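You operate a simulated robot arm through the tools that you are given. There is no shell and no other tool. Be economical: measure what you need, move in short steps, check, and stop when the job is done.

The job below is to be done with a simulated robot arm. You get a single attempt, and the scene is never put back.

TASK
Turn the minutes knob to 30 min. Take the pink mug and put it on the place 4 at the dining table. Take the clear mill from the dining table and leave it in the blue basket. Open the dresser drawer for linen, fetch the folded red napkin from the inside of the dresser drawer for linen and set it on the top of the dresser and shut the linen again. Open the microwave door, put the teal bowl on the turntable of the microwave and shut the door again. Do these in any order. Set down upright: pink mug.
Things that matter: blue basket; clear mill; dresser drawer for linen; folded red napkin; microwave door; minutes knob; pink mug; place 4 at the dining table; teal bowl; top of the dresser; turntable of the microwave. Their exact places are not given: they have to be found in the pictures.

Only the result counts: the job must be done as asked and must still hold three seconds after the hand-in. Knocking over, shifting, dropping, spilling or breaking anything else fails it. Flat cloth is picked up by pressing the open fingertips on it (5 to 10 N) and closing them slowly along it; thin cloth reads only 2 to 8 mm in the jaws.

THE ROBOT
A 7-joint arm with a fingered hand on a trunk, on a base that drives. Base frame: it is fixed to the floor where the robot stands at the start and does not move with it; the origin is under the middle of the robot, x ahead of it, y to its left, z up. Units: mm, degrees, N and s.
With the tool pointing down near the work surface it reaches from about 440 to 880 mm from the robot's upright axis, wherever it stands. Its first joint turns from -143.0 to 143.0 degrees. Places, roughly: blue basket (36x27x15 cm) [-300, 3500, 800]; clear mill [250, 3500, 750]; dresser drawer for linen [1800, 4200, 700]; folded red napkin (13x8x4 cm) [1800, 4000, 700]; microwave door [100, 5600, 1100]; minutes knob [1000, -100, 1000]; pink mug (12x8x10 cm) [200, 1700, 900]; place 4 at the dining table [-400, 3900, 700]; teal bowl (15x15x7 cm) [2000, 4000, 1200]; top of the dresser (22x175 cm) [1860, 3740, 860]; turntable of the microwave (17x17 cm) [100, 5740, 960]. Payload 3 kg.
The TCP is the grasp point between the finger pads, 26 mm short of the fingertips. In the tool frame z runs along the fingers and y along their closing line. The gripper opens to 148 mm. The gripper's body begins 73 mm behind the TCP. The gripper is a hand of 3 fingers: y runs from the thumb to the fingers, the wrist lies at [0, 0, -229] in the tool frame.
Orientation is that of the tool frame in the base frame, as [roll, pitch, yaw] about the fixed x, y, z axes, in that order (R = Rz(yaw) Ry(pitch) Rx(roll)). With the fingers straight down and closing along the base's y, the tool's x points along the base's -x, its y along +y and its z along -z.

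THE INTERFACE
- The arm moves only by the tool move_arm. Its arguments are lists of equal length, an entry for each row: "offset": the shift along the base's x, y, z in m, a list of three; "rotation": the turn, a rotation vector about the base's x, y, z in degrees, a list of three. In form: {"offset": [[tx, ty, tz], ...], "rotation": [[wx, wy, wz], ...]}. A call has 1 to 8 rows; each row is the pose to reach, as a shift and turn from the pose commanded when the call began. A row lasts 0.2 s, in which the tool goes at most 50 mm and 8.6 degrees; a call with a longer step from one row to the next is refused whole. Where a pose cannot be reached the arm comes as near as it can. A force on the tool above 40 N (or 10 N above the force at the start of the call, whichever is more), or a blocked arm, ends the call early, and 0.2 s more pass. In this call time passes only in rows, and 0.2 s behind the last. The reply holds the time, the measured pose of the TCP, the force on the tool along the base axes, the opening and the grip force, in the units named above and with some noise, with the torque about the TCP (base axes, N m) and any sound that the robot's microphone picked up, and new pictures: "show" is both (left out), scene, wrist or none.
- Cameras (640 x 400 px; columns grow to the right, rows downward): "scene" is now at [161.1, -24.3, 1656.3]; the picture's right is [-0.15, -0.99, -0.00], its down [-0.50, 0.08, -0.86] and it looks along [0.85, -0.13, -0.51] (base axes); focal length 261 px, centre (320, 200). "wrist" rides on the gripper at [68, -39, -90] in the tool frame; the picture's right is [0.50, 0.87, 0.00], its down [-0.66, 0.38, -0.65] and it looks along [-0.57, 0.33, 0.76] (tool axes); focal length 222 px, centre (320, 200).
- raise_lower(by): slides the trunk up (or, below 0, down) by that many mm; the arm and the scene camera ride with it, the base frame stays. It gives what a move gives, with no picture.
- roll_base(legs): drives the robot by 1 to 6 legs, each [ahead, left, turn to the left] in mm, mm and degrees, along the robot's own axes; the way and the turn of a leg run together, so that a leg with both is an arc; at most 1500 mm and 180 degrees a leg. The arm and the cameras ride along, it lands a little off, and it stops where it bumps. It gives what a move gives, and a new picture of the scene camera.
- set_fingers(finger1, finger2, thumb_bend): sets how far each is bent, from 0 (flat) to 100 (curled in); at 30 the hand is open as for a grip, at 70 the pads meet at the TCP. One left out holds its place. A second passes; each finger stops where it meets its share of the squeeze, and holds until it gets a number again. It is the only way to open and close the hand. It gives what a move gives, with no picture; readings hold the bend of each and the force on the fingers (four entries, about 0 where the hand has none), thumb and palm.
- pan_tilt(pan, tilt): turns the head with the scene camera to pan (to the left, within 86 degrees either way) and tilt (down, from -29 to 69), counted from straight ahead of the robot. It gives what a move gives, and a new picture of the scene camera.
- measure_at(camera, pixels): for up to 12 pixels [column, row] of the newest picture of that camera ("zoom" is the newest enlarged one), the place [x, y, z] in the base frame of the surface seen there, good to about 2 mm, but the place of the scene camera against the robot may be out by one fixed shift of up to 25 mm in any direction. It takes no simulated time.
- close_up(camera, box): a new picture of the part [left, top, right, bottom] of that camera's present view, enlarged. It takes no simulated time.
- job_done(): hands the job in; it is judged then, once.

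Work in short steps. Measure before you move; look again where a grasp or a placing could have gone wrong, and mend it. You have 131 turns and 260 pictures in all, those below and enlarged ones among them. Open the gripper and draw the arm clear of the work before you hand the job in, unless the task says otherwise.

The tools are called after "Request:" as name(argument=value, ...) on one line, values as JSON. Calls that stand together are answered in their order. move_arm: Moves the arm, as the interface text tells. Its arguments: {"type":"object","properties":{"offset":{"type":"array","items":{"type":"array","items":{"type":"number"}}},"rotation":{"type":"array","items":{"type":"array","items":{"type":"number"}}},"show":{"type":"string","enum":["both","scene","wrist","none"]}},"required":["offset","rotation"]} The other tools are called the same way: raise_lower (by) slides the trunk up or down; set_fingers (finger1, finger2, thumb_bend) moves the fingers one by one; roll_base (legs) drives the base; pan_tilt (pan, tilt) turns the head that bears the scene camera; measure_at (camera, pixels) gives the place of the surface under pixels of a picture; close_up (camera, box) takes an enlarged picture of a part of a camera's view; job_done () hands the job in.

At the start:

```text
time_s: 0.0
tool_pos: [899.7, -95.8, 1192.0]
orientation: [180.0, 0.0, -180.0]
ft_force: [-0.3, 0.9, 0.1]
wrist_torque: [-0.02, 0.01, -0.01]
width: 147.8
finger_force: 0.1
shape: jaw
bend: [30.0, 30.0, 30.0]
finger forces: [0.1, 0.0, 0.0, 0.0, 0.0, 0.0]
trunk travel left (down, up): [-543.0, 347.0]
robot x, y, heading: [-4.8, 0.8, -0.3]
head pan, tilt: [-8.7, 30.6]
```

scene: 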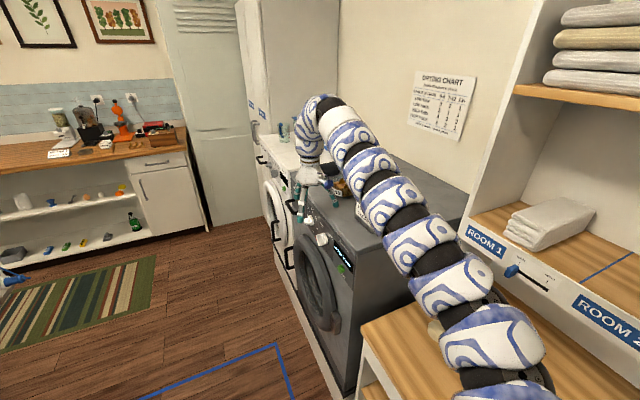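
wrist: 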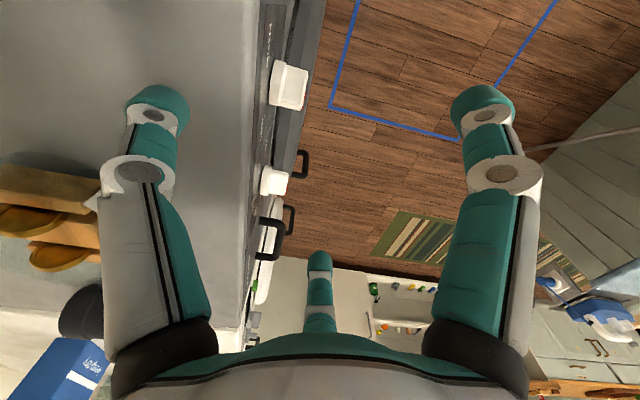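

I'll look closely at the dryer's knobs near (322,238) in the scene picture.

Request:
close_up(camera="scene", box=[240, 140, 400, 290])

Request:
close_up(camera="wrist", box=[240, 40, 340, 280])

Request:
measure_at(camera="wrist", pixels=[[288, 85], [274, 180], [300, 165], [268, 238], [220, 150], [240, 180]])

Request:
measure_at(camera="scene", pixels=[[322, 239], [306, 185], [340, 252], [330, 300], [400, 245], [280, 225]])

```text
2.67 times, centred on (320, 215) of scene
```

zoom: 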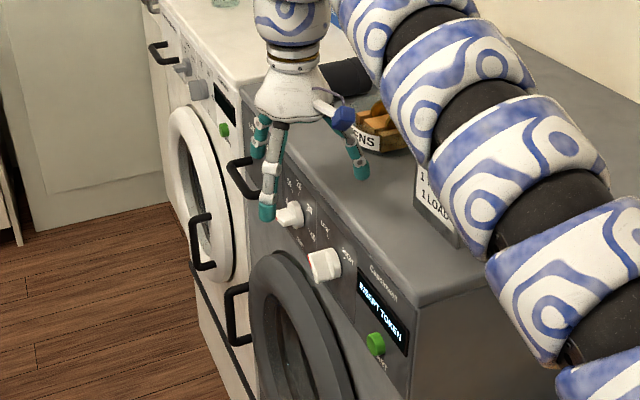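

```text
1.67 times, centred on (290, 160) of wrist
```

zoom: 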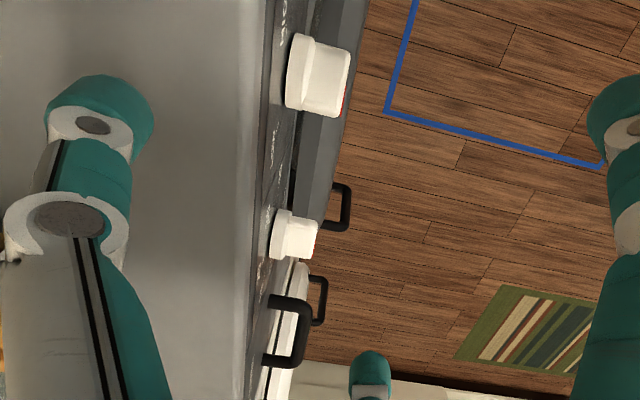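

```text
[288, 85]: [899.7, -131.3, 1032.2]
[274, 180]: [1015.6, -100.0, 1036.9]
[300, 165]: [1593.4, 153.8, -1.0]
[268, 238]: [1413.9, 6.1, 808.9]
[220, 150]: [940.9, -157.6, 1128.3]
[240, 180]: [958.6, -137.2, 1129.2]
```

```text
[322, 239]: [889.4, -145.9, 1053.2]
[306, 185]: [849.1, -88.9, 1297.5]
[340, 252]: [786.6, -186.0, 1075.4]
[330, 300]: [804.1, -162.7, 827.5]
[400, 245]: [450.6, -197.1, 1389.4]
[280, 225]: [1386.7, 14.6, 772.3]
```

I need a front view of the panel to read the knobs, so first I look around left to make sure the floor is free.

Request:
pan_tilt(pan=70, tilt=30)

```text
time_s: 1.5
tool_pos: [899.0, -94.0, 1191.5]
orientation: [179.9, 0.0, 180.0]
ft_force: [-0.3, 0.2, 0.1]
wrist_torque: [0.06, 0.01, 0.01]
width: 147.7
finger_force: 0.0
shape: jaw
bend: [30.0, 30.0, 30.0]
finger forces: [0.1, 0.0, 0.0, 0.0, 0.0, 0.0]
trunk travel left (down, up): [-543.0, 347.0]
robot x, y, heading: [1.1, -0.9, 0.0]
head pan, tilt: [70.0, 30.0]
```

scene: 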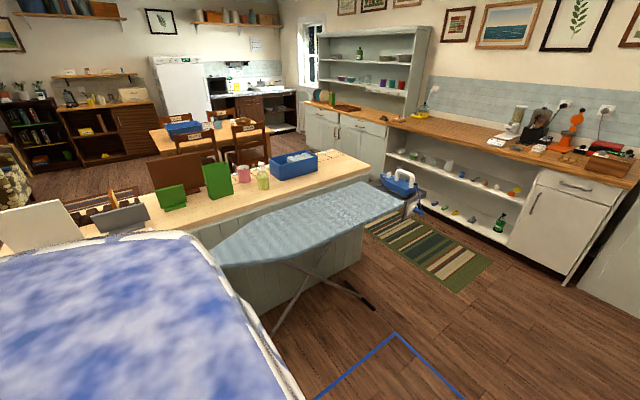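

A good overview: ironing board, counter, dining table (190,130), dresser (360,90), microwave (217,86). I measure a map of it.

Request:
measure_at(camera="scene", pixels=[[405, 190], [220, 255], [345, 295], [365, 300], [296, 165], [240, 175], [262, 175], [430, 260], [255, 330], [480, 340], [188, 128], [398, 175]])

Request:
close_up(camera="scene", box=[140, 50, 340, 200])

Request:
close_up(camera="scene", box=[290, 20, 490, 170])

```text
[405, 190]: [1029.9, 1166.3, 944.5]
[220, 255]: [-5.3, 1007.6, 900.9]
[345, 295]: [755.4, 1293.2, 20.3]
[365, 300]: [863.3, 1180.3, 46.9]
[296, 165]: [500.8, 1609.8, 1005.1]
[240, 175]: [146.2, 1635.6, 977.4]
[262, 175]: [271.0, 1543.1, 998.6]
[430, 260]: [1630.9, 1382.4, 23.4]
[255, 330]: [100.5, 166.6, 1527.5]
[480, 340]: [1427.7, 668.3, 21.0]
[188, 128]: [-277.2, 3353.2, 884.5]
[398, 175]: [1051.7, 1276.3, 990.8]
```

```text
2.67 times, centred on (240, 125) of scene
```

zoom: 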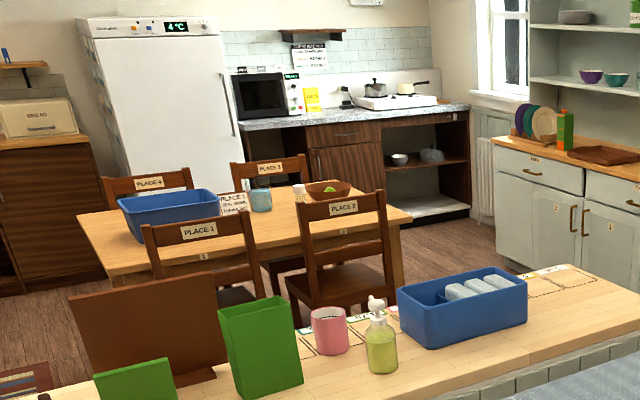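

```text
2.67 times, centred on (390, 95) of scene
```

zoom: 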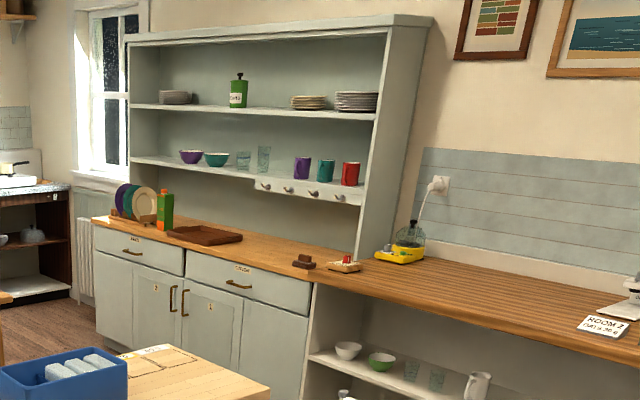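

I drive left, then ahead, to face the dryer front, panning the head right afterwards.

Request:
roll_base(legs=[[0, 350, 0], [150, 0, 0]])

Request:
pan_tilt(pan=-30, tilt=35)

Request:
close_up(camera="scene", box=[200, 100, 440, 280])

```text
time_s: 4.8
tool_pos: [1050.0, 250.8, 1190.3]
orientation: [179.9, -0.1, 179.9]
ft_force: [1.2, -0.1, 0.7]
wrist_torque: [-0.02, 0.0, 0.01]
width: 148.1
finger_force: 0.0
shape: jaw
bend: [30.0, 30.0, 30.0]
finger forces: [0.0, 0.0, 0.1, 0.0, 0.0, 0.1]
trunk travel left (down, up): [-543.0, 347.0]
robot x, y, heading: [150.9, 344.3, 0.0]
head pan, tilt: [70.0, 30.0]
```

scene: 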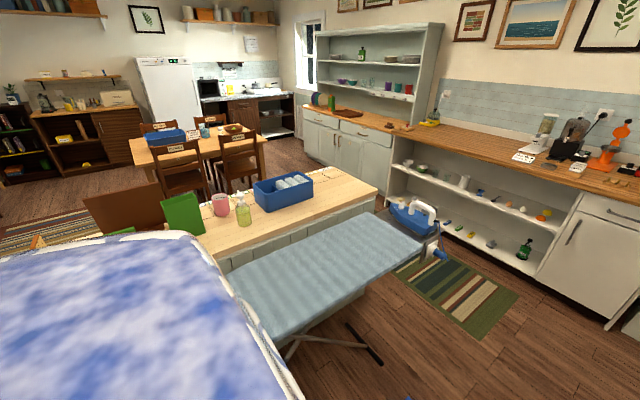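

```text
time_s: 6.5
tool_pos: [1049.8, 251.6, 1191.8]
orientation: [180.0, 0.0, -180.0]
ft_force: [0.7, 0.0, 0.5]
wrist_torque: [-0.01, -0.02, 0.0]
width: 147.5
finger_force: 0.0
shape: jaw
bend: [30.0, 30.0, 30.0]
finger forces: [0.0, 0.0, 0.0, 0.0, 0.0, 0.0]
trunk travel left (down, up): [-543.0, 347.0]
robot x, y, heading: [154.0, 345.5, -0.2]
head pan, tilt: [-30.0, 35.0]
```

scene: 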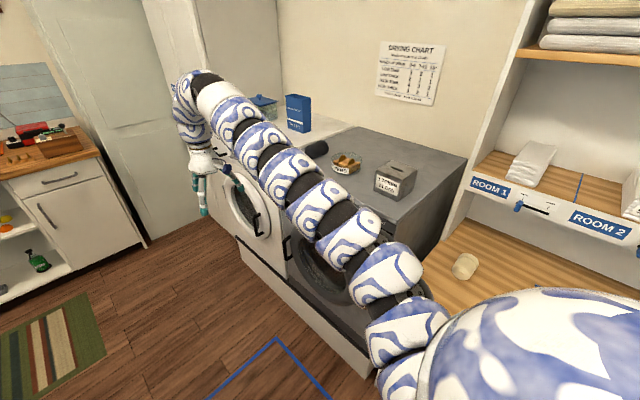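

```text
2.22 times, centred on (320, 190) of scene
```

zoom: 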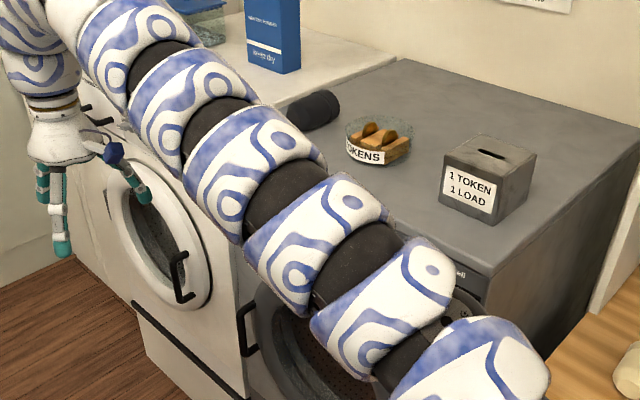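

The arm hides the panel; I turn the tool to point horizontally toward the dryer front, so the wrist camera sees it.

Request:
move_arm(offset=[[0, 0, 0], [0, 0, 0], [0, 0, 0], [0, 0, 0], [0, 0, 0], [0, 0, 0], [0, 0, 0], [0, 0, 0]], rotation=[[-8, 0, 0], [-16, 0, 0], [-24, 0, 0], [-32, 0, 0], [-40, 0, 0], [-48, 0, 0], [-56, 0, 0], [-64, 0, 0]], show="none")

Request:
move_arm(offset=[[0, 0, 0], [0, 0, 0], [0, 0, 0], [0, 0, 0]], rotation=[[-8, 0, 0], [-16, 0, 0], [-24, 0, 0], [-26, 0, 0]], show="none")

Request:
move_arm(offset=[[-0.03, 0, -0.03], [-0.06, 0, -0.06]], rotation=[[0, 0, 7.5], [0, 0, 15]])

```text
time_s: 8.3
tool_pos: [1018.5, 249.7, 1229.7]
orientation: [-115.7, 0.1, -180.0]
ft_force: [-0.5, 0.4, 0.2]
wrist_torque: [0.01, -0.04, 0.04]
width: 147.9
finger_force: 0.1
shape: jaw
bend: [30.0, 30.0, 30.0]
finger forces: [0.0, 0.0, 0.1, 0.0, 0.0, 0.1]
out of reach, approached as far as the arm can: row 1, 2, 3, 6, 7, 8
trunk travel left (down, up): [-543.0, 347.0]
robot x, y, heading: [149.2, 346.8, -0.0]
head pan, tilt: [-30.0, 35.0]
```

```text
time_s: 9.3
tool_pos: [1009.7, 239.4, 1234.5]
orientation: [-90.4, -0.1, 179.9]
ft_force: [0.9, 0.4, 0.6]
wrist_torque: [0.03, 0.01, -0.03]
width: 147.7
finger_force: 0.0
shape: jaw
bend: [30.0, 30.0, 30.0]
finger forces: [0.1, 0.0, 0.0, 0.1, 0.1, 0.1]
out of reach, approached as far as the arm can: row 2, 3, 4
trunk travel left (down, up): [-543.0, 347.0]
robot x, y, heading: [149.8, 348.0, 0.0]
head pan, tilt: [-30.0, 35.0]
```

```text
time_s: 10.1
tool_pos: [1002.2, 200.4, 1224.6]
orientation: [-87.8, 4.1, -166.7]
ft_force: [-0.1, 1.1, 0.3]
wrist_torque: [-0.01, 0.01, -0.01]
width: 148.2
finger_force: 0.1
shape: jaw
bend: [30.0, 30.0, 30.0]
finger forces: [0.1, 0.0, 0.0, 0.0, 0.0, 0.1]
trunk travel left (down, up): [-543.0, 347.0]
robot x, y, heading: [148.4, 345.7, -0.0]
head pan, tilt: [-30.0, 35.0]
stopped in row 2: the arm was blocked; the commanded pose is now the measured one
```

scene: 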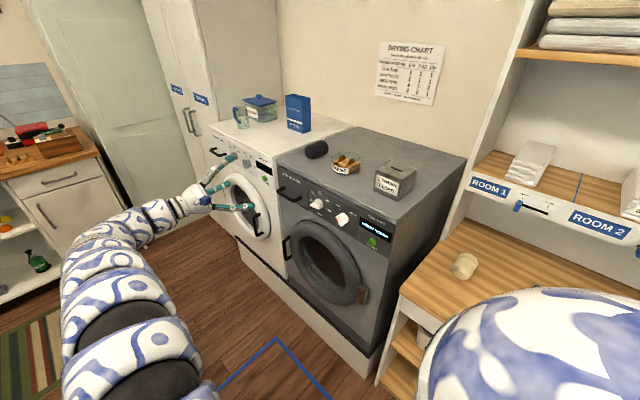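
wrist: 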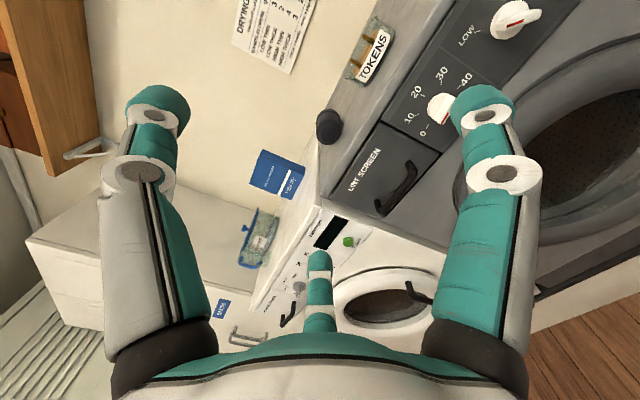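

Now the panel is visible: the minutes knob (0–40) is at (318,204) in the scene. I zoom in and measure it.

Request:
close_up(camera="scene", box=[270, 170, 400, 250])

Request:
close_up(camera="wrist", box=[380, 0, 540, 150])

Request:
measure_at(camera="scene", pixels=[[317, 204], [342, 219], [300, 215], [330, 230], [375, 228], [300, 197], [322, 190]])

Request:
measure_at(camera="wrist", pixels=[[438, 107], [512, 20], [405, 130], [435, 60], [460, 25], [370, 160], [410, 110]])

```text
4.92 times, centred on (335, 210) of scene
```

zoom: 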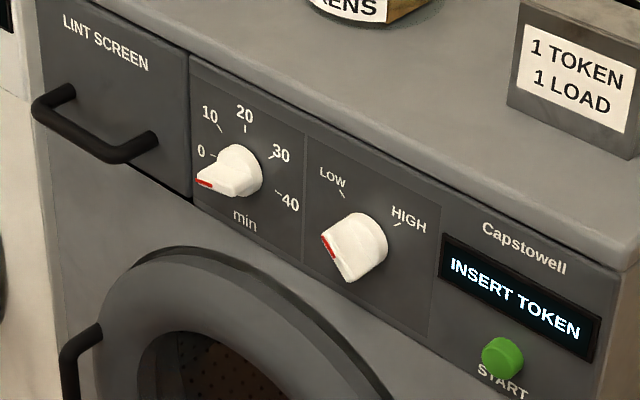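

```text
2.67 times, centred on (460, 75) of wrist
```

zoom: 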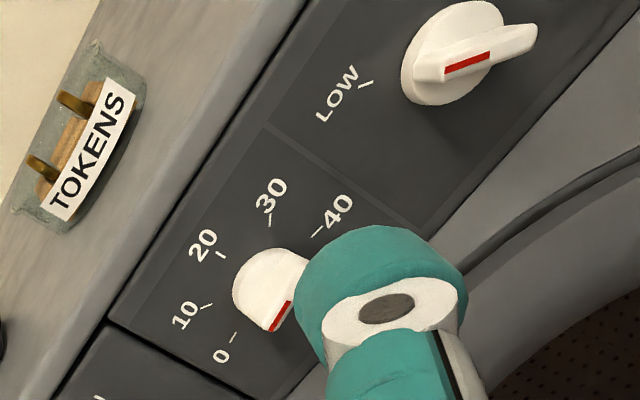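

```text
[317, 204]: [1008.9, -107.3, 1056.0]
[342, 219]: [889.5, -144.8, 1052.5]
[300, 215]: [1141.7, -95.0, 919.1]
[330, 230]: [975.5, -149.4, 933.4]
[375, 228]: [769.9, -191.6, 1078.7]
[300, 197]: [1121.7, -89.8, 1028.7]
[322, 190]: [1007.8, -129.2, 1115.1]
```

```text
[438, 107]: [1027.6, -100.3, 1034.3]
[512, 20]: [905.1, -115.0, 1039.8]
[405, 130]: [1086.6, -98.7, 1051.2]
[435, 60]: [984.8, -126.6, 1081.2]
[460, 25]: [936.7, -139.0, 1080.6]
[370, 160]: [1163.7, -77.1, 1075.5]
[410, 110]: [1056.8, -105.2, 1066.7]
```

I measure tick marks and knob through the zoomed wrist picture.

Request:
measure_at(camera="zoom", pixels=[[233, 338], [207, 305], [221, 255], [269, 220], [317, 231], [280, 316], [262, 283], [290, 262], [248, 268], [290, 350], [245, 305], [180, 250]])

Request:
close_up(camera="scene", box=[300, 180, 340, 220])

```text
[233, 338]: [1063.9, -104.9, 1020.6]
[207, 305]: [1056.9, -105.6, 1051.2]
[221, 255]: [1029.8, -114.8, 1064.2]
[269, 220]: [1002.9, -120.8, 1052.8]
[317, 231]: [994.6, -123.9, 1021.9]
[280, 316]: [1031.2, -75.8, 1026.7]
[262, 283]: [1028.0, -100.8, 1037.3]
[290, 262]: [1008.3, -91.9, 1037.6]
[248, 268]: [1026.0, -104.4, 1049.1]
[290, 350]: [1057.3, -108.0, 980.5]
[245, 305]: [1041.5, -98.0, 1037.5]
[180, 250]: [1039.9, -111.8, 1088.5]
```

```text
10.00 times, centred on (320, 200) of scene
```

zoom: 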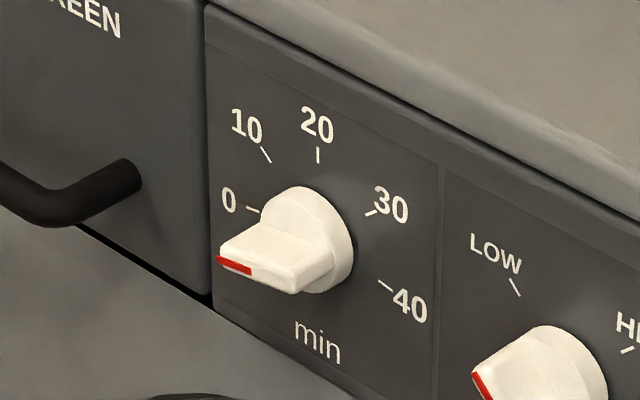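

Geometry solved: knob centre ≈ (1030, 1028 high), 30 lies 50° right of top, front normal yawed 15.3°. I drive 120 ahead and lower the trunk so the hand is level with the knob.

Request:
roll_base(legs=[[120, 0, 0]])

Request:
raise_lower(by=-190)

Request:
move_arm(offset=[[-0.04, -0.02, 0], [-0.08, -0.04, 0], [-0.08, -0.06, 0]], rotation=[[0, 0, 0.7], [0, 0, 1.4], [0, 0, 2]])

```text
time_s: 11.3
tool_pos: [1121.1, 199.6, 1224.2]
orientation: [-87.9, 3.9, -166.8]
ft_force: [-0.3, -0.3, -0.2]
wrist_torque: [0.0, 0.03, 0.01]
width: 148.0
finger_force: 0.0
shape: jaw
bend: [30.0, 30.0, 30.0]
finger forces: [0.0, 0.0, 0.0, 0.0, 0.1, 0.1]
trunk travel left (down, up): [-543.0, 347.0]
robot x, y, heading: [268.8, 345.8, 0.1]
head pan, tilt: [-30.0, 35.0]
```

scene: 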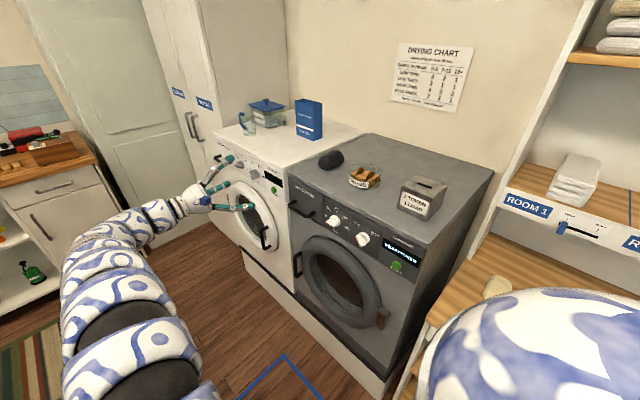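

```text
time_s: 13.4
tool_pos: [1120.8, 199.3, 1033.8]
orientation: [-88.0, 4.0, -166.7]
ft_force: [0.2, 0.1, 0.0]
wrist_torque: [0.02, -0.01, 0.04]
width: 148.0
finger_force: 0.0
shape: jaw
bend: [30.0, 30.0, 30.0]
finger forces: [0.0, 0.1, 0.0, 0.1, 0.0, 0.0]
trunk travel left (down, up): [-353.0, 537.0]
robot x, y, heading: [269.8, 346.7, -0.1]
head pan, tilt: [-30.0, 35.0]
```

```text
time_s: 14.2
tool_pos: [1101.9, 190.7, 1033.3]
orientation: [-87.8, 3.9, -166.3]
ft_force: [-0.7, 0.7, 0.1]
wrist_torque: [0.02, 0.0, -0.01]
width: 147.9
finger_force: 0.2
shape: jaw
bend: [30.0, 30.0, 30.0]
finger forces: [0.0, 0.1, 0.1, 0.0, 0.0, 0.1]
out of reach, approached as far as the arm can: row 1, 2, 3
trunk travel left (down, up): [-353.0, 537.0]
robot x, y, heading: [268.6, 347.3, -0.0]
head pan, tilt: [-30.0, 35.0]
```

scene: 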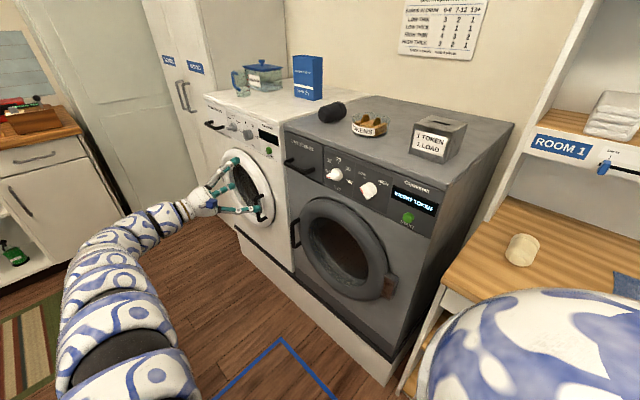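
wrist: 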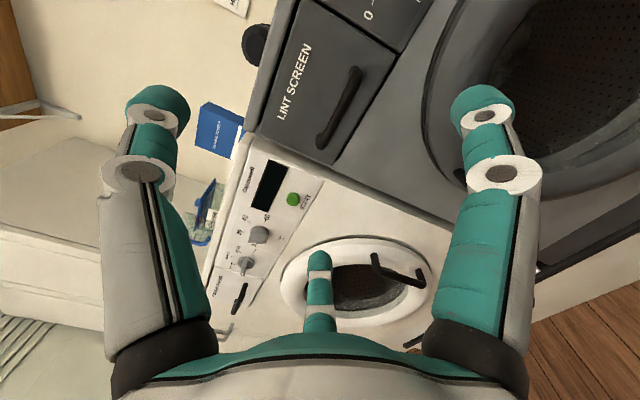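

The wrist joint is near its limit here; standing further left/ahead gives a straighter approach. I check the room beside the ironing board first.

Request:
pan_tilt(pan=60, tilt=45)

Request:
measure_at(camera="scene", pixels=[[240, 240], [300, 240], [360, 240], [420, 240], [320, 150], [380, 180], [320, 300], [280, 200], [400, 300]])

```text
time_s: 15.9
tool_pos: [1100.9, 190.2, 1033.5]
orientation: [-88.0, 4.0, -166.3]
ft_force: [0.4, -0.7, -0.4]
wrist_torque: [0.0, 0.01, 0.03]
width: 147.6
finger_force: 0.1
shape: jaw
bend: [30.0, 30.0, 30.0]
finger forces: [0.0, 0.0, 0.0, 0.0, 0.1, 0.0]
trunk travel left (down, up): [-353.0, 537.0]
robot x, y, heading: [269.9, 345.1, -0.2]
head pan, tilt: [60.0, 45.0]
```

scene: 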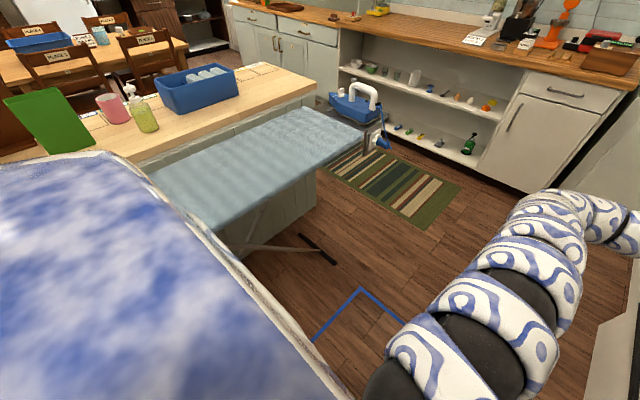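

```text
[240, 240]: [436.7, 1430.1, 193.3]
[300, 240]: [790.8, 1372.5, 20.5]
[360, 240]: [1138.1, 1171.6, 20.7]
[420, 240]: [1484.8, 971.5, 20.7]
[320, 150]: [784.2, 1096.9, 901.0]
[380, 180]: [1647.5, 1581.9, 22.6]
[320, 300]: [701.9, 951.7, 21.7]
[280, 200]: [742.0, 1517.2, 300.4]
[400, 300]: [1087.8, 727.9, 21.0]
```

The board's near edge is at y≈1000; driving to about (600, 550) is clear.

Request:
roll_base(legs=[[0, 200, 0], [330, 0, 0]])

Request:
pan_tilt(pan=-50, tilt=40)

Request:
move_arm(offset=[[-0.04, 0, 0], [-0.08, 0, 0], [-0.12, 0, 0], [-0.16, 0, 0], [-0.2, 0, 0], [-0.24, 0, 0], [-0.28, 0, 0], [-0.32, 0, 0]], rotation=[[0, 0, 0], [0, 0, 0], [0, 0, 0], [0, 0, 0], [0, 0, 0], [0, 0, 0], [0, 0, 0], [0, 0, 0]])

```text
time_s: 19.2
tool_pos: [1424.1, 391.0, 1034.3]
orientation: [-87.9, 3.9, -166.4]
ft_force: [-0.6, 0.5, -0.3]
wrist_torque: [-0.01, -0.01, -0.01]
width: 148.2
finger_force: 0.1
shape: jaw
bend: [30.0, 30.0, 30.0]
finger forces: [0.0, 0.0, 0.0, 0.0, 0.0, 0.0]
trunk travel left (down, up): [-353.0, 537.0]
robot x, y, heading: [594.8, 548.9, -0.2]
head pan, tilt: [60.0, 45.0]
```

scene: 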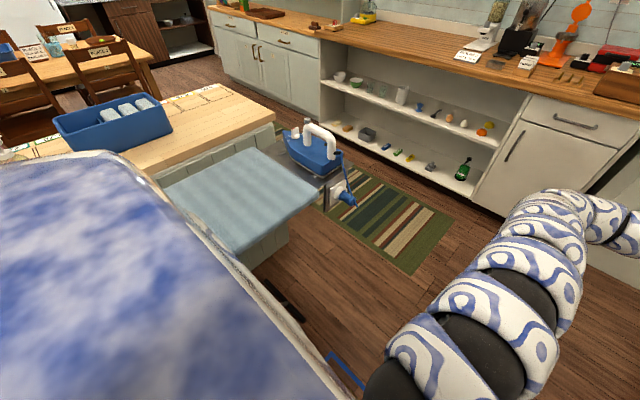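

```text
time_s: 21.1
tool_pos: [1425.0, 390.3, 1033.9]
orientation: [-88.0, 3.9, -166.5]
ft_force: [0.2, -0.5, 0.1]
wrist_torque: [-0.02, 0.0, 0.03]
width: 148.1
finger_force: 0.0
shape: jaw
bend: [30.0, 30.0, 30.0]
finger forces: [0.0, 0.0, 0.0, 0.0, 0.1, 0.0]
trunk travel left (down, up): [-353.0, 537.0]
robot x, y, heading: [589.3, 550.5, -0.5]
head pan, tilt: [-50.0, 40.0]
```

scene: 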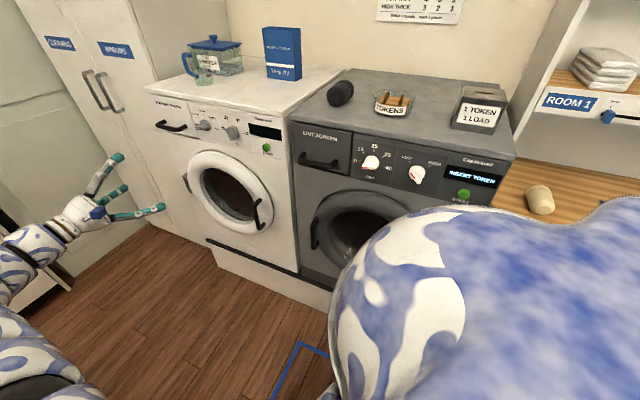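

```text
time_s: 22.9
tool_pos: [1417.1, 392.1, 1033.1]
orientation: [-87.9, 3.9, -166.4]
ft_force: [0.2, 0.9, 0.5]
wrist_torque: [-0.06, 0.03, 0.02]
width: 147.8
finger_force: 0.1
shape: jaw
bend: [30.0, 30.0, 30.0]
finger forces: [0.1, 0.0, 0.0, 0.1, 0.0, 0.0]
out of reach, approached as far as the arm can: row 1, 2, 3, 4, 5, 6, 7, 8
trunk travel left (down, up): [-353.0, 537.0]
robot x, y, heading: [594.9, 547.1, -0.1]
head pan, tilt: [-50.0, 40.0]
```

scene: 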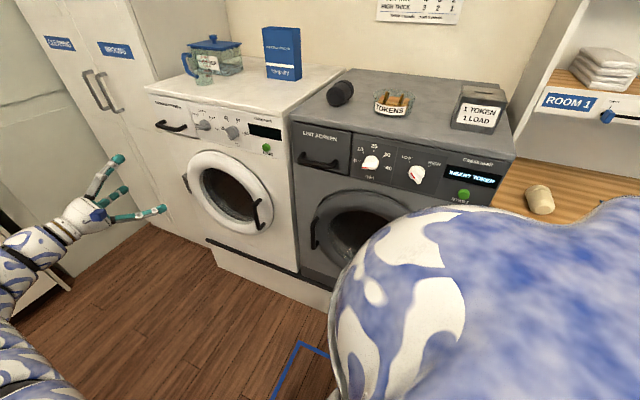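
wrist: 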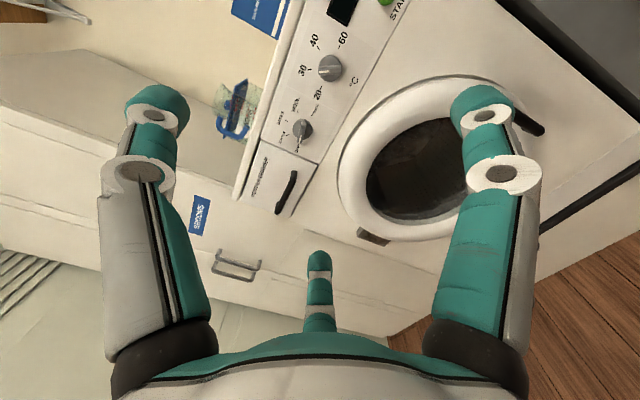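

The hand is at its side-bend limit for this bearing; moving toward −y first relieves it. I move diagonally to a standoff in front of the knob.

Request:
move_arm(offset=[[0, -0.04, 0], [0, -0.08, 0], [-0.03, -0.11, 0], [-0.065, -0.14, 0], [-0.1, -0.17, 0], [-0.135, -0.2, 0], [-0.17, -0.23, 0], [-0.205, -0.26, 0]], rotation=[[0, 0, 0], [0, 0, 0], [0, 0, 0], [0, 0, 0], [0, 0, 0], [0, 0, 0], [0, 0, 0], [0, 0, 0]], show="none")

Request:
move_arm(offset=[[-0.04, -0.01, 0], [-0.08, -0.02, 0], [-0.12, -0.03, 0]], rotation=[[0, 0, 0], [0, 0, 0], [0, 0, 0]])

```text
time_s: 24.7
tool_pos: [1205.3, 134.9, 1033.8]
orientation: [-88.0, 4.2, -166.4]
ft_force: [0.0, -1.8, -2.1]
wrist_torque: [-0.18, -0.03, 0.1]
width: 148.1
finger_force: 0.0
shape: jaw
bend: [30.0, 30.0, 30.0]
finger forces: [0.0, 0.1, 0.0, 0.1, 0.0, 0.0]
out of reach, approached as far as the arm can: row 4, 5, 6
trunk travel left (down, up): [-353.0, 537.0]
robot x, y, heading: [592.4, 547.6, 0.2]
head pan, tilt: [-50.0, 40.0]
```

```text
time_s: 25.5
tool_pos: [1146.0, 119.2, 1034.5]
orientation: [-87.9, 3.9, -166.7]
ft_force: [0.1, 0.3, -0.2]
wrist_torque: [0.01, -0.06, 0.0]
width: 148.0
finger_force: 0.0
shape: jaw
bend: [30.0, 30.0, 30.0]
finger forces: [0.0, 0.1, 0.0, 0.1, 0.0, 0.1]
out of reach, approached as far as the arm can: row 2, 3
trunk travel left (down, up): [-353.0, 537.0]
robot x, y, heading: [593.6, 547.2, -0.0]
head pan, tilt: [-50.0, 40.0]
```

scene: 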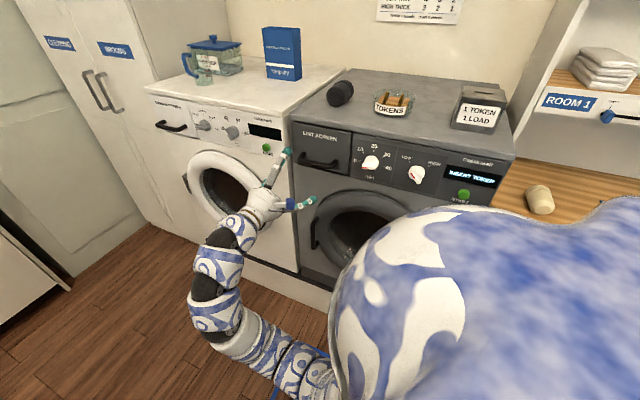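
wrist: 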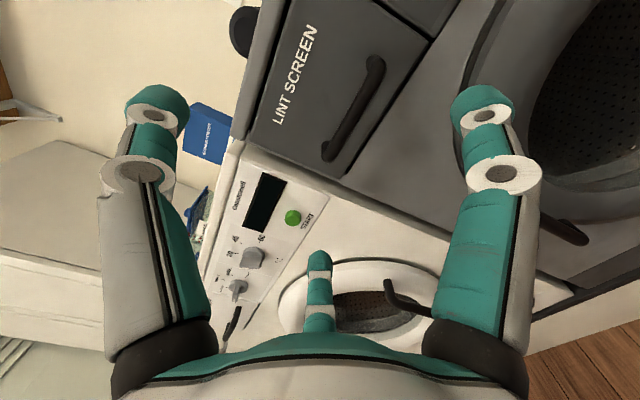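

I follow an arc: more −y, then −x toward the knob standoff.

Request:
move_arm(offset=[[0, -0.04, 0], [-0.02, -0.07, 0], [-0.05, -0.08, 0], [-0.09, -0.09, 0], [-0.12, -0.1, 0]], rotation=[[0, 0, 0], [0, 0, 0], [0, 0, 0], [0, 0, 0], [0, 0, 0]])

```text
time_s: 26.7
tool_pos: [1145.5, 38.0, 1002.7]
orientation: [-88.0, 4.1, -166.5]
ft_force: [0.1, 0.3, 1.2]
wrist_torque: [0.01, 0.0, -0.01]
width: 148.1
finger_force: 0.2
shape: jaw
bend: [30.0, 30.0, 30.0]
finger forces: [0.1, 0.0, 0.0, 0.0, 0.1, 0.1]
out of reach, approached as far as the arm can: row 1, 2, 3, 4, 5
trunk travel left (down, up): [-353.0, 537.0]
robot x, y, heading: [590.3, 548.4, 0.2]
head pan, tilt: [-50.0, 40.0]
```

scene: 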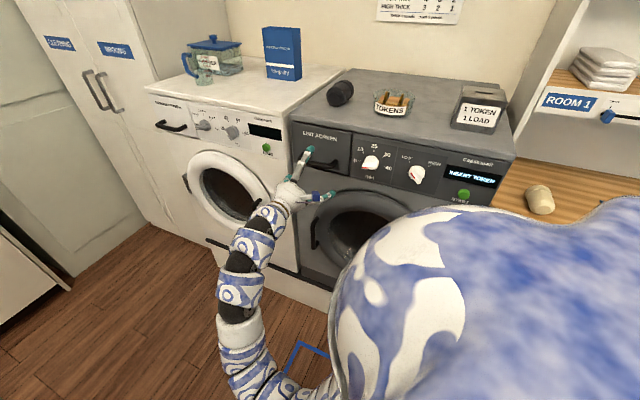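
wrist: 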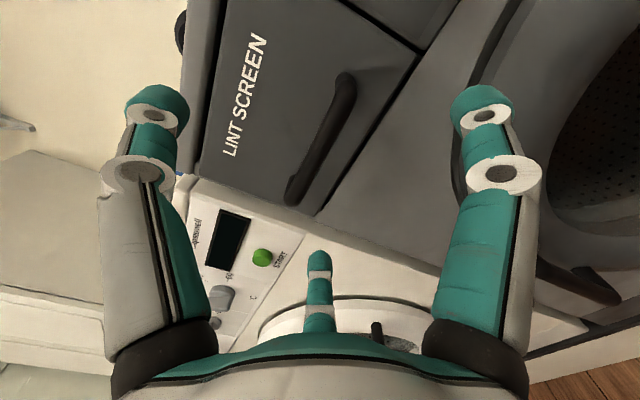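

Instead I back the base so the hand sits directly in front of the minutes knob, then advance along its axis.

Request:
roll_base(legs=[[-165, 40, 0]])

Request:
move_arm(offset=[[0, 0, 0.013], [0, 0, 0.026]], rotation=[[0, 0, 0.8], [0, 0, 1.6]])

```text
time_s: 28.2
tool_pos: [984.5, 80.0, 1003.9]
orientation: [-88.0, 3.9, -166.3]
ft_force: [1.1, 0.1, -0.1]
wrist_torque: [-0.01, 0.01, -0.02]
width: 147.9
finger_force: 0.0
shape: jaw
bend: [30.0, 30.0, 30.0]
finger forces: [0.0, 0.0, 0.0, 0.0, 0.0, 0.0]
trunk travel left (down, up): [-353.0, 537.0]
robot x, y, heading: [431.3, 589.9, -0.0]
head pan, tilt: [-50.0, 40.0]
```

scene: 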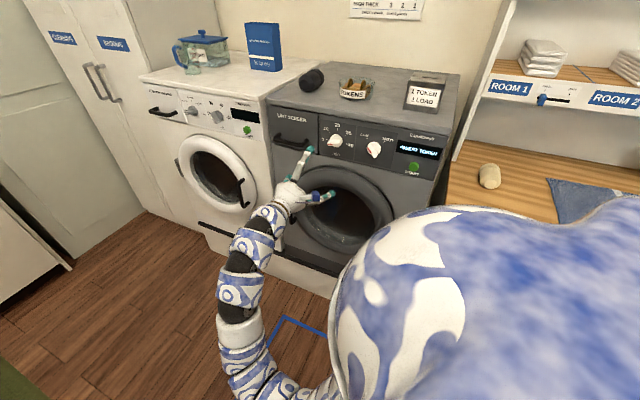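

```text
time_s: 28.8
tool_pos: [992.7, 84.6, 1015.9]
orientation: [-87.9, 3.9, -165.2]
ft_force: [0.3, 0.3, -0.1]
wrist_torque: [0.02, 0.01, 0.0]
width: 147.9
finger_force: 0.1
shape: jaw
bend: [30.0, 30.0, 30.0]
finger forces: [0.1, 0.0, 0.1, 0.1, 0.0, 0.0]
out of reach, approached as far as the arm can: row 1, 2
trunk travel left (down, up): [-353.0, 537.0]
robot x, y, heading: [429.4, 591.3, -0.2]
head pan, tilt: [-50.0, 40.0]
```

scene: 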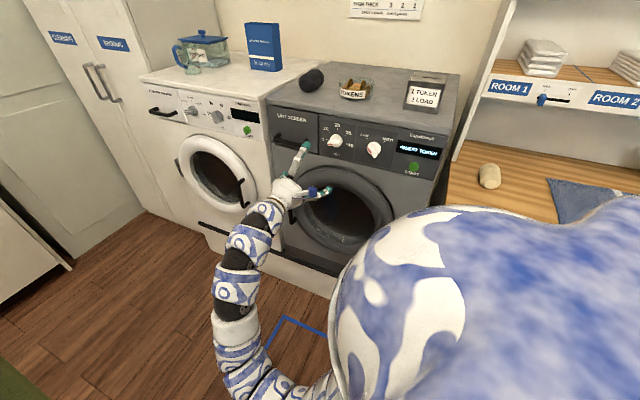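
wrist: 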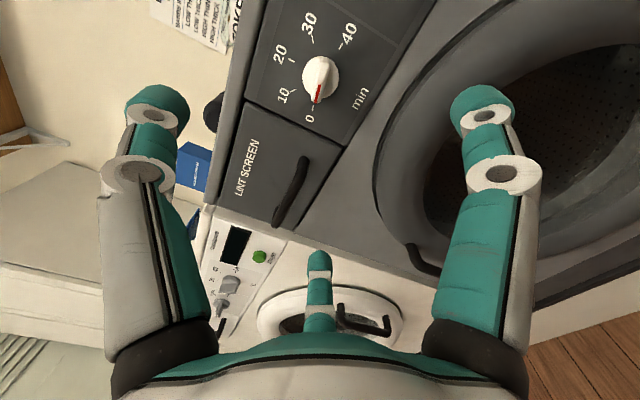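

The wrist view now shows the knob near (320,75). I zoom to read its pointer.

Request:
close_up(camera="wrist", box=[260, 20, 380, 130])

Request:
measure_at(camera="wrist", pixels=[[311, 105], [293, 94], [292, 61], [315, 44], [340, 47], [319, 97], [320, 76], [309, 73], [330, 70], [322, 63]])

```text
3.64 times, centred on (320, 75) of wrist
```

zoom: 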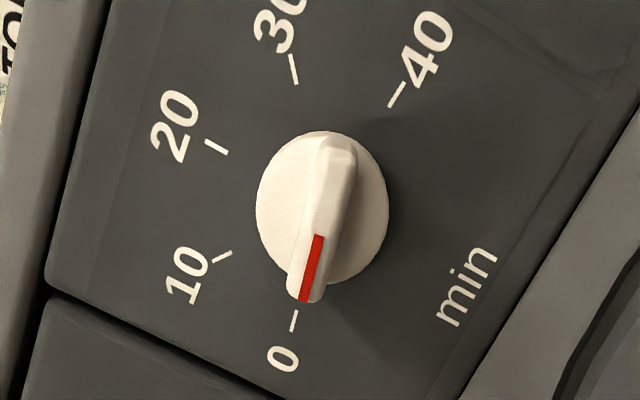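

```text
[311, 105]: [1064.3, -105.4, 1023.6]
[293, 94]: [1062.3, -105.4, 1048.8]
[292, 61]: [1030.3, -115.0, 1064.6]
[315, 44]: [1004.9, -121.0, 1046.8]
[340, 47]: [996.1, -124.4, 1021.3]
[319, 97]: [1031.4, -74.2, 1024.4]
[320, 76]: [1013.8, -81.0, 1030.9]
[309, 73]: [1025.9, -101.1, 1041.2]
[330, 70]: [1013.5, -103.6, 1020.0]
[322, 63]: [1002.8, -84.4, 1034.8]
```

The pointer is at 0; 30 is 150° clockwise. The grip bar is nearly horizontal (10° tilt), so I pre-close the fingers, align the roll and advance to a standoff.

Request:
set_fingers(finger1=52, finger2=52, thumb_bend=52)

Request:
move_arm(offset=[[0.002, -0.03, 0.004], [0.005, -0.065, 0.008], [0.008, -0.094, 0.012]], rotation=[[-0.6, 4.7, 0], [-1.2, 9.4, 0], [-1.7, 14, 0]])

```text
time_s: 29.8
tool_pos: [992.2, 84.1, 1015.4]
orientation: [-87.9, 3.9, -165.1]
ft_force: [-0.5, -0.3, 0.3]
wrist_torque: [0.01, 0.0, 0.0]
width: 56.1
finger_force: 0.0
shape: fingers
bend: [52.0, 52.0, 52.0]
finger forces: [0.1, 0.0, 0.1, 0.1, 0.0, 0.1]
trunk travel left (down, up): [-353.0, 537.0]
robot x, y, heading: [429.4, 590.7, 0.4]
head pan, tilt: [-50.0, 40.0]
```

```text
time_s: 30.6
tool_pos: [1000.4, -9.9, 1027.6]
orientation: [-90.0, -10.1, -164.5]
ft_force: [-0.2, 0.9, -0.5]
wrist_torque: [0.0, 0.04, 0.0]
width: 55.9
finger_force: 0.1
shape: fingers
bend: [52.0, 52.0, 52.0]
finger forces: [0.0, 0.0, 0.0, 0.0, 0.1, 0.0]
trunk travel left (down, up): [-353.0, 537.0]
robot x, y, heading: [431.6, 589.4, -0.2]
head pan, tilt: [-50.0, 40.0]
```

scene: 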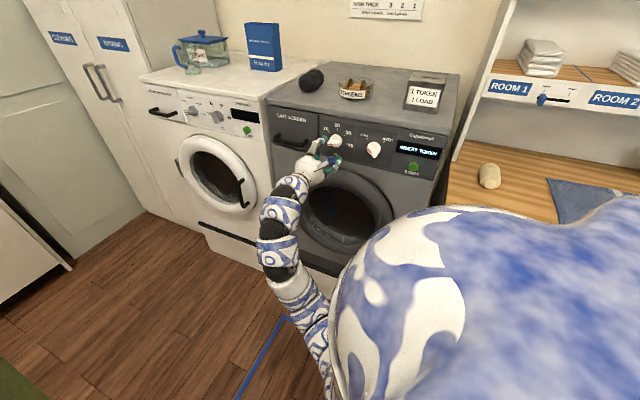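
wrist: 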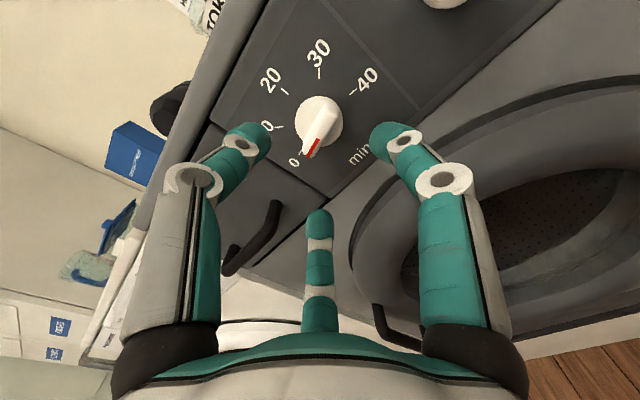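

The hand is a three-finger chuck centred on the knob; I advance 68 mm along the knob axis, so the fingertips surround the knob's round base.

Request:
move_arm(offset=[[0.006, -0.0217, 0], [0.012, -0.0434, 0], [0.018, -0.0655, 0]], rotation=[[0, 0, 0], [0, 0, 0], [0, 0, 0]])

Request:
close_up(camera="wrist", box=[200, 60, 440, 260])

```text
time_s: 31.4
tool_pos: [1019.7, -74.4, 1026.0]
orientation: [-89.9, -10.0, -164.6]
ft_force: [0.0, 0.0, 0.2]
wrist_torque: [-0.03, 0.0, -0.01]
width: 55.8
finger_force: 0.2
shape: fingers
bend: [52.0, 52.0, 52.0]
finger forces: [0.1, 0.1, 0.0, 0.1, 0.0, 0.1]
trunk travel left (down, up): [-353.0, 537.0]
robot x, y, heading: [430.2, 591.4, 0.0]
head pan, tilt: [-50.0, 40.0]
```

scene: 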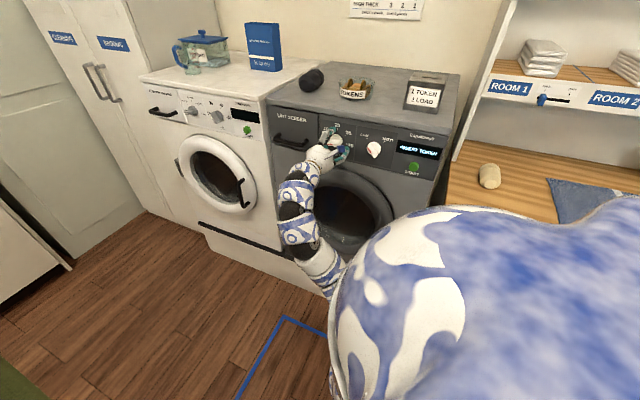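
wrist: 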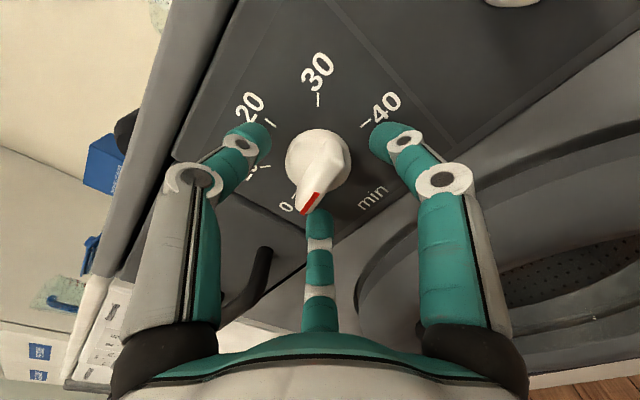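

```text
2.00 times, centred on (320, 160) of wrist
```

zoom: 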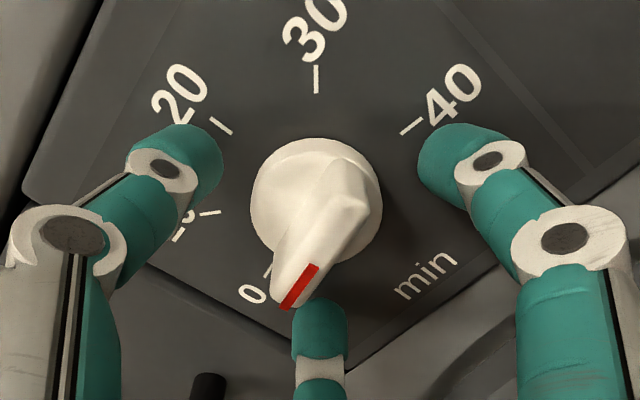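

Fingers straddle the knob. I advance 9 mm more and close on it.

Request:
move_arm(offset=[[0.0024, -0.0087, 0.002]], rotation=[[0, 0, 0]], show="none")

Request:
set_fingers(finger1=66, finger2=66, thumb_bend=66)

Request:
close_up(camera="wrist", box=[200, 60, 440, 260])

```text
time_s: 31.8
tool_pos: [1021.7, -82.7, 1028.1]
orientation: [-89.9, -10.0, -164.6]
ft_force: [-0.5, -0.3, -0.1]
wrist_torque: [0.02, 0.02, 0.02]
width: 55.8
finger_force: 0.1
shape: fingers
bend: [52.0, 52.0, 52.0]
finger forces: [0.0, 0.2, 0.1, 0.0, 0.1, 0.1]
trunk travel left (down, up): [-353.0, 537.0]
robot x, y, heading: [429.6, 589.1, -0.2]
head pan, tilt: [-50.0, 40.0]
```

```text
time_s: 32.8
tool_pos: [1021.3, -82.5, 1028.4]
orientation: [-90.0, -10.0, -164.6]
ft_force: [1.0, -1.8, 2.7]
wrist_torque: [-0.11, 0.0, 0.06]
width: 31.5
finger_force: 9.6
shape: fingers
bend: [59.0, 60.0, 61.0]
finger forces: [5.4, 4.7, 0.0, 0.0, 8.2, 0.0]
trunk travel left (down, up): [-353.0, 537.0]
robot x, y, heading: [428.5, 588.3, 0.1]
head pan, tilt: [-50.0, 40.0]
```

```text
2.00 times, centred on (320, 160) of wrist
```

zoom: 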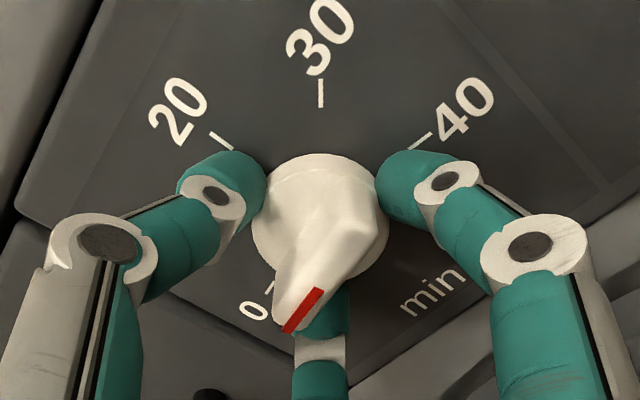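

The knob is gripped (8 N). I turn clockwise about the tool axis by 64°.

Request:
move_arm(offset=[[0, 0, 0], [0, 0, 0], [0, 0, 0], [0, 0, 0], [0, 0, 0], [0, 0, 0], [0, 0, 0], [0, 0, 0]], rotation=[[2.1, -7.7, 0], [4.2, -15.4, 0], [6.35, -23.1, 0], [8.5, -30.8, 0], [10.6, -38.6, 0], [12.7, -46.3, 0], [14.8, -54, 0], [16.9, -61.7, 0]], show="wrist")

```text
time_s: 34.6
tool_pos: [1021.5, -82.9, 1028.7]
orientation: [-89.8, 54.1, -164.5]
ft_force: [-1.4, -3.1, 3.7]
wrist_torque: [-0.1, 0.0, -0.03]
width: 31.0
finger_force: 9.6
shape: fingers
bend: [60.0, 60.0, 61.0]
finger forces: [5.3, 5.2, 0.1, 0.0, 8.9, 0.0]
trunk travel left (down, up): [-353.0, 537.0]
robot x, y, heading: [433.5, 585.9, -0.0]
head pan, tilt: [-50.0, 40.0]
```

wrist: 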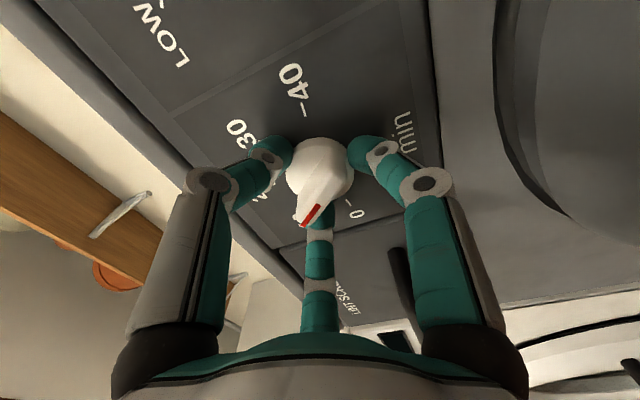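

The knob turns with the hand. I continue another 64°.

Request:
move_arm(offset=[[0, 0, 0], [0, 0, 0], [0, 0, 0], [0, 0, 0], [0, 0, 0], [0, 0, 0], [0, 0, 0], [0, 0, 0]], rotation=[[2.1, -7.7, 0], [4.2, -15.4, 0], [6.35, -23.1, 0], [8.5, -30.8, 0], [10.6, -38.6, 0], [12.7, -46.3, 0], [14.8, -54, 0], [16.9, -61.7, 0]], show="wrist")

Request:
close_up(camera="wrist", box=[200, 60, 440, 260])

```text
time_s: 36.4
tool_pos: [1022.2, -81.4, 1028.5]
orientation: [90.1, 61.9, 15.2]
ft_force: [-4.2, -4.8, 1.7]
wrist_torque: [-0.06, 0.02, -0.15]
width: 31.1
finger_force: 8.9
shape: fingers
bend: [60.0, 60.0, 61.0]
finger forces: [4.5, 6.0, 0.0, 0.1, 8.1, 0.0]
trunk travel left (down, up): [-353.0, 537.0]
robot x, y, heading: [431.0, 589.8, 0.2]
head pan, tilt: [-50.0, 40.0]
```

wrist: 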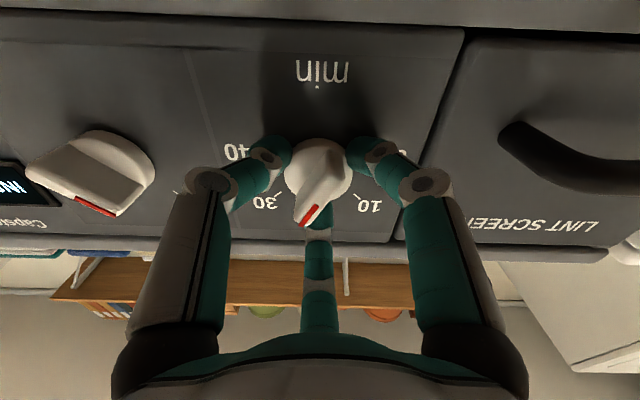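

```text
2.00 times, centred on (320, 160) of wrist
```

zoom: 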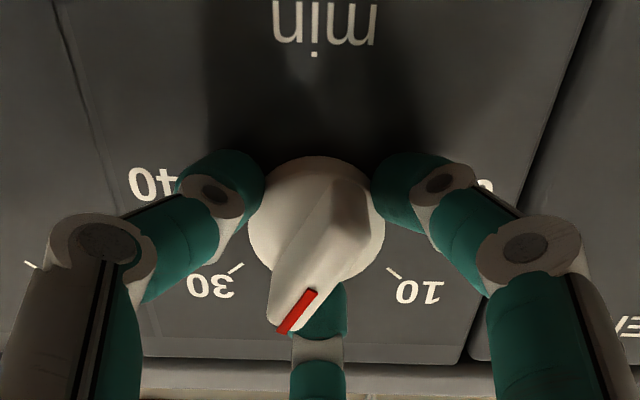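

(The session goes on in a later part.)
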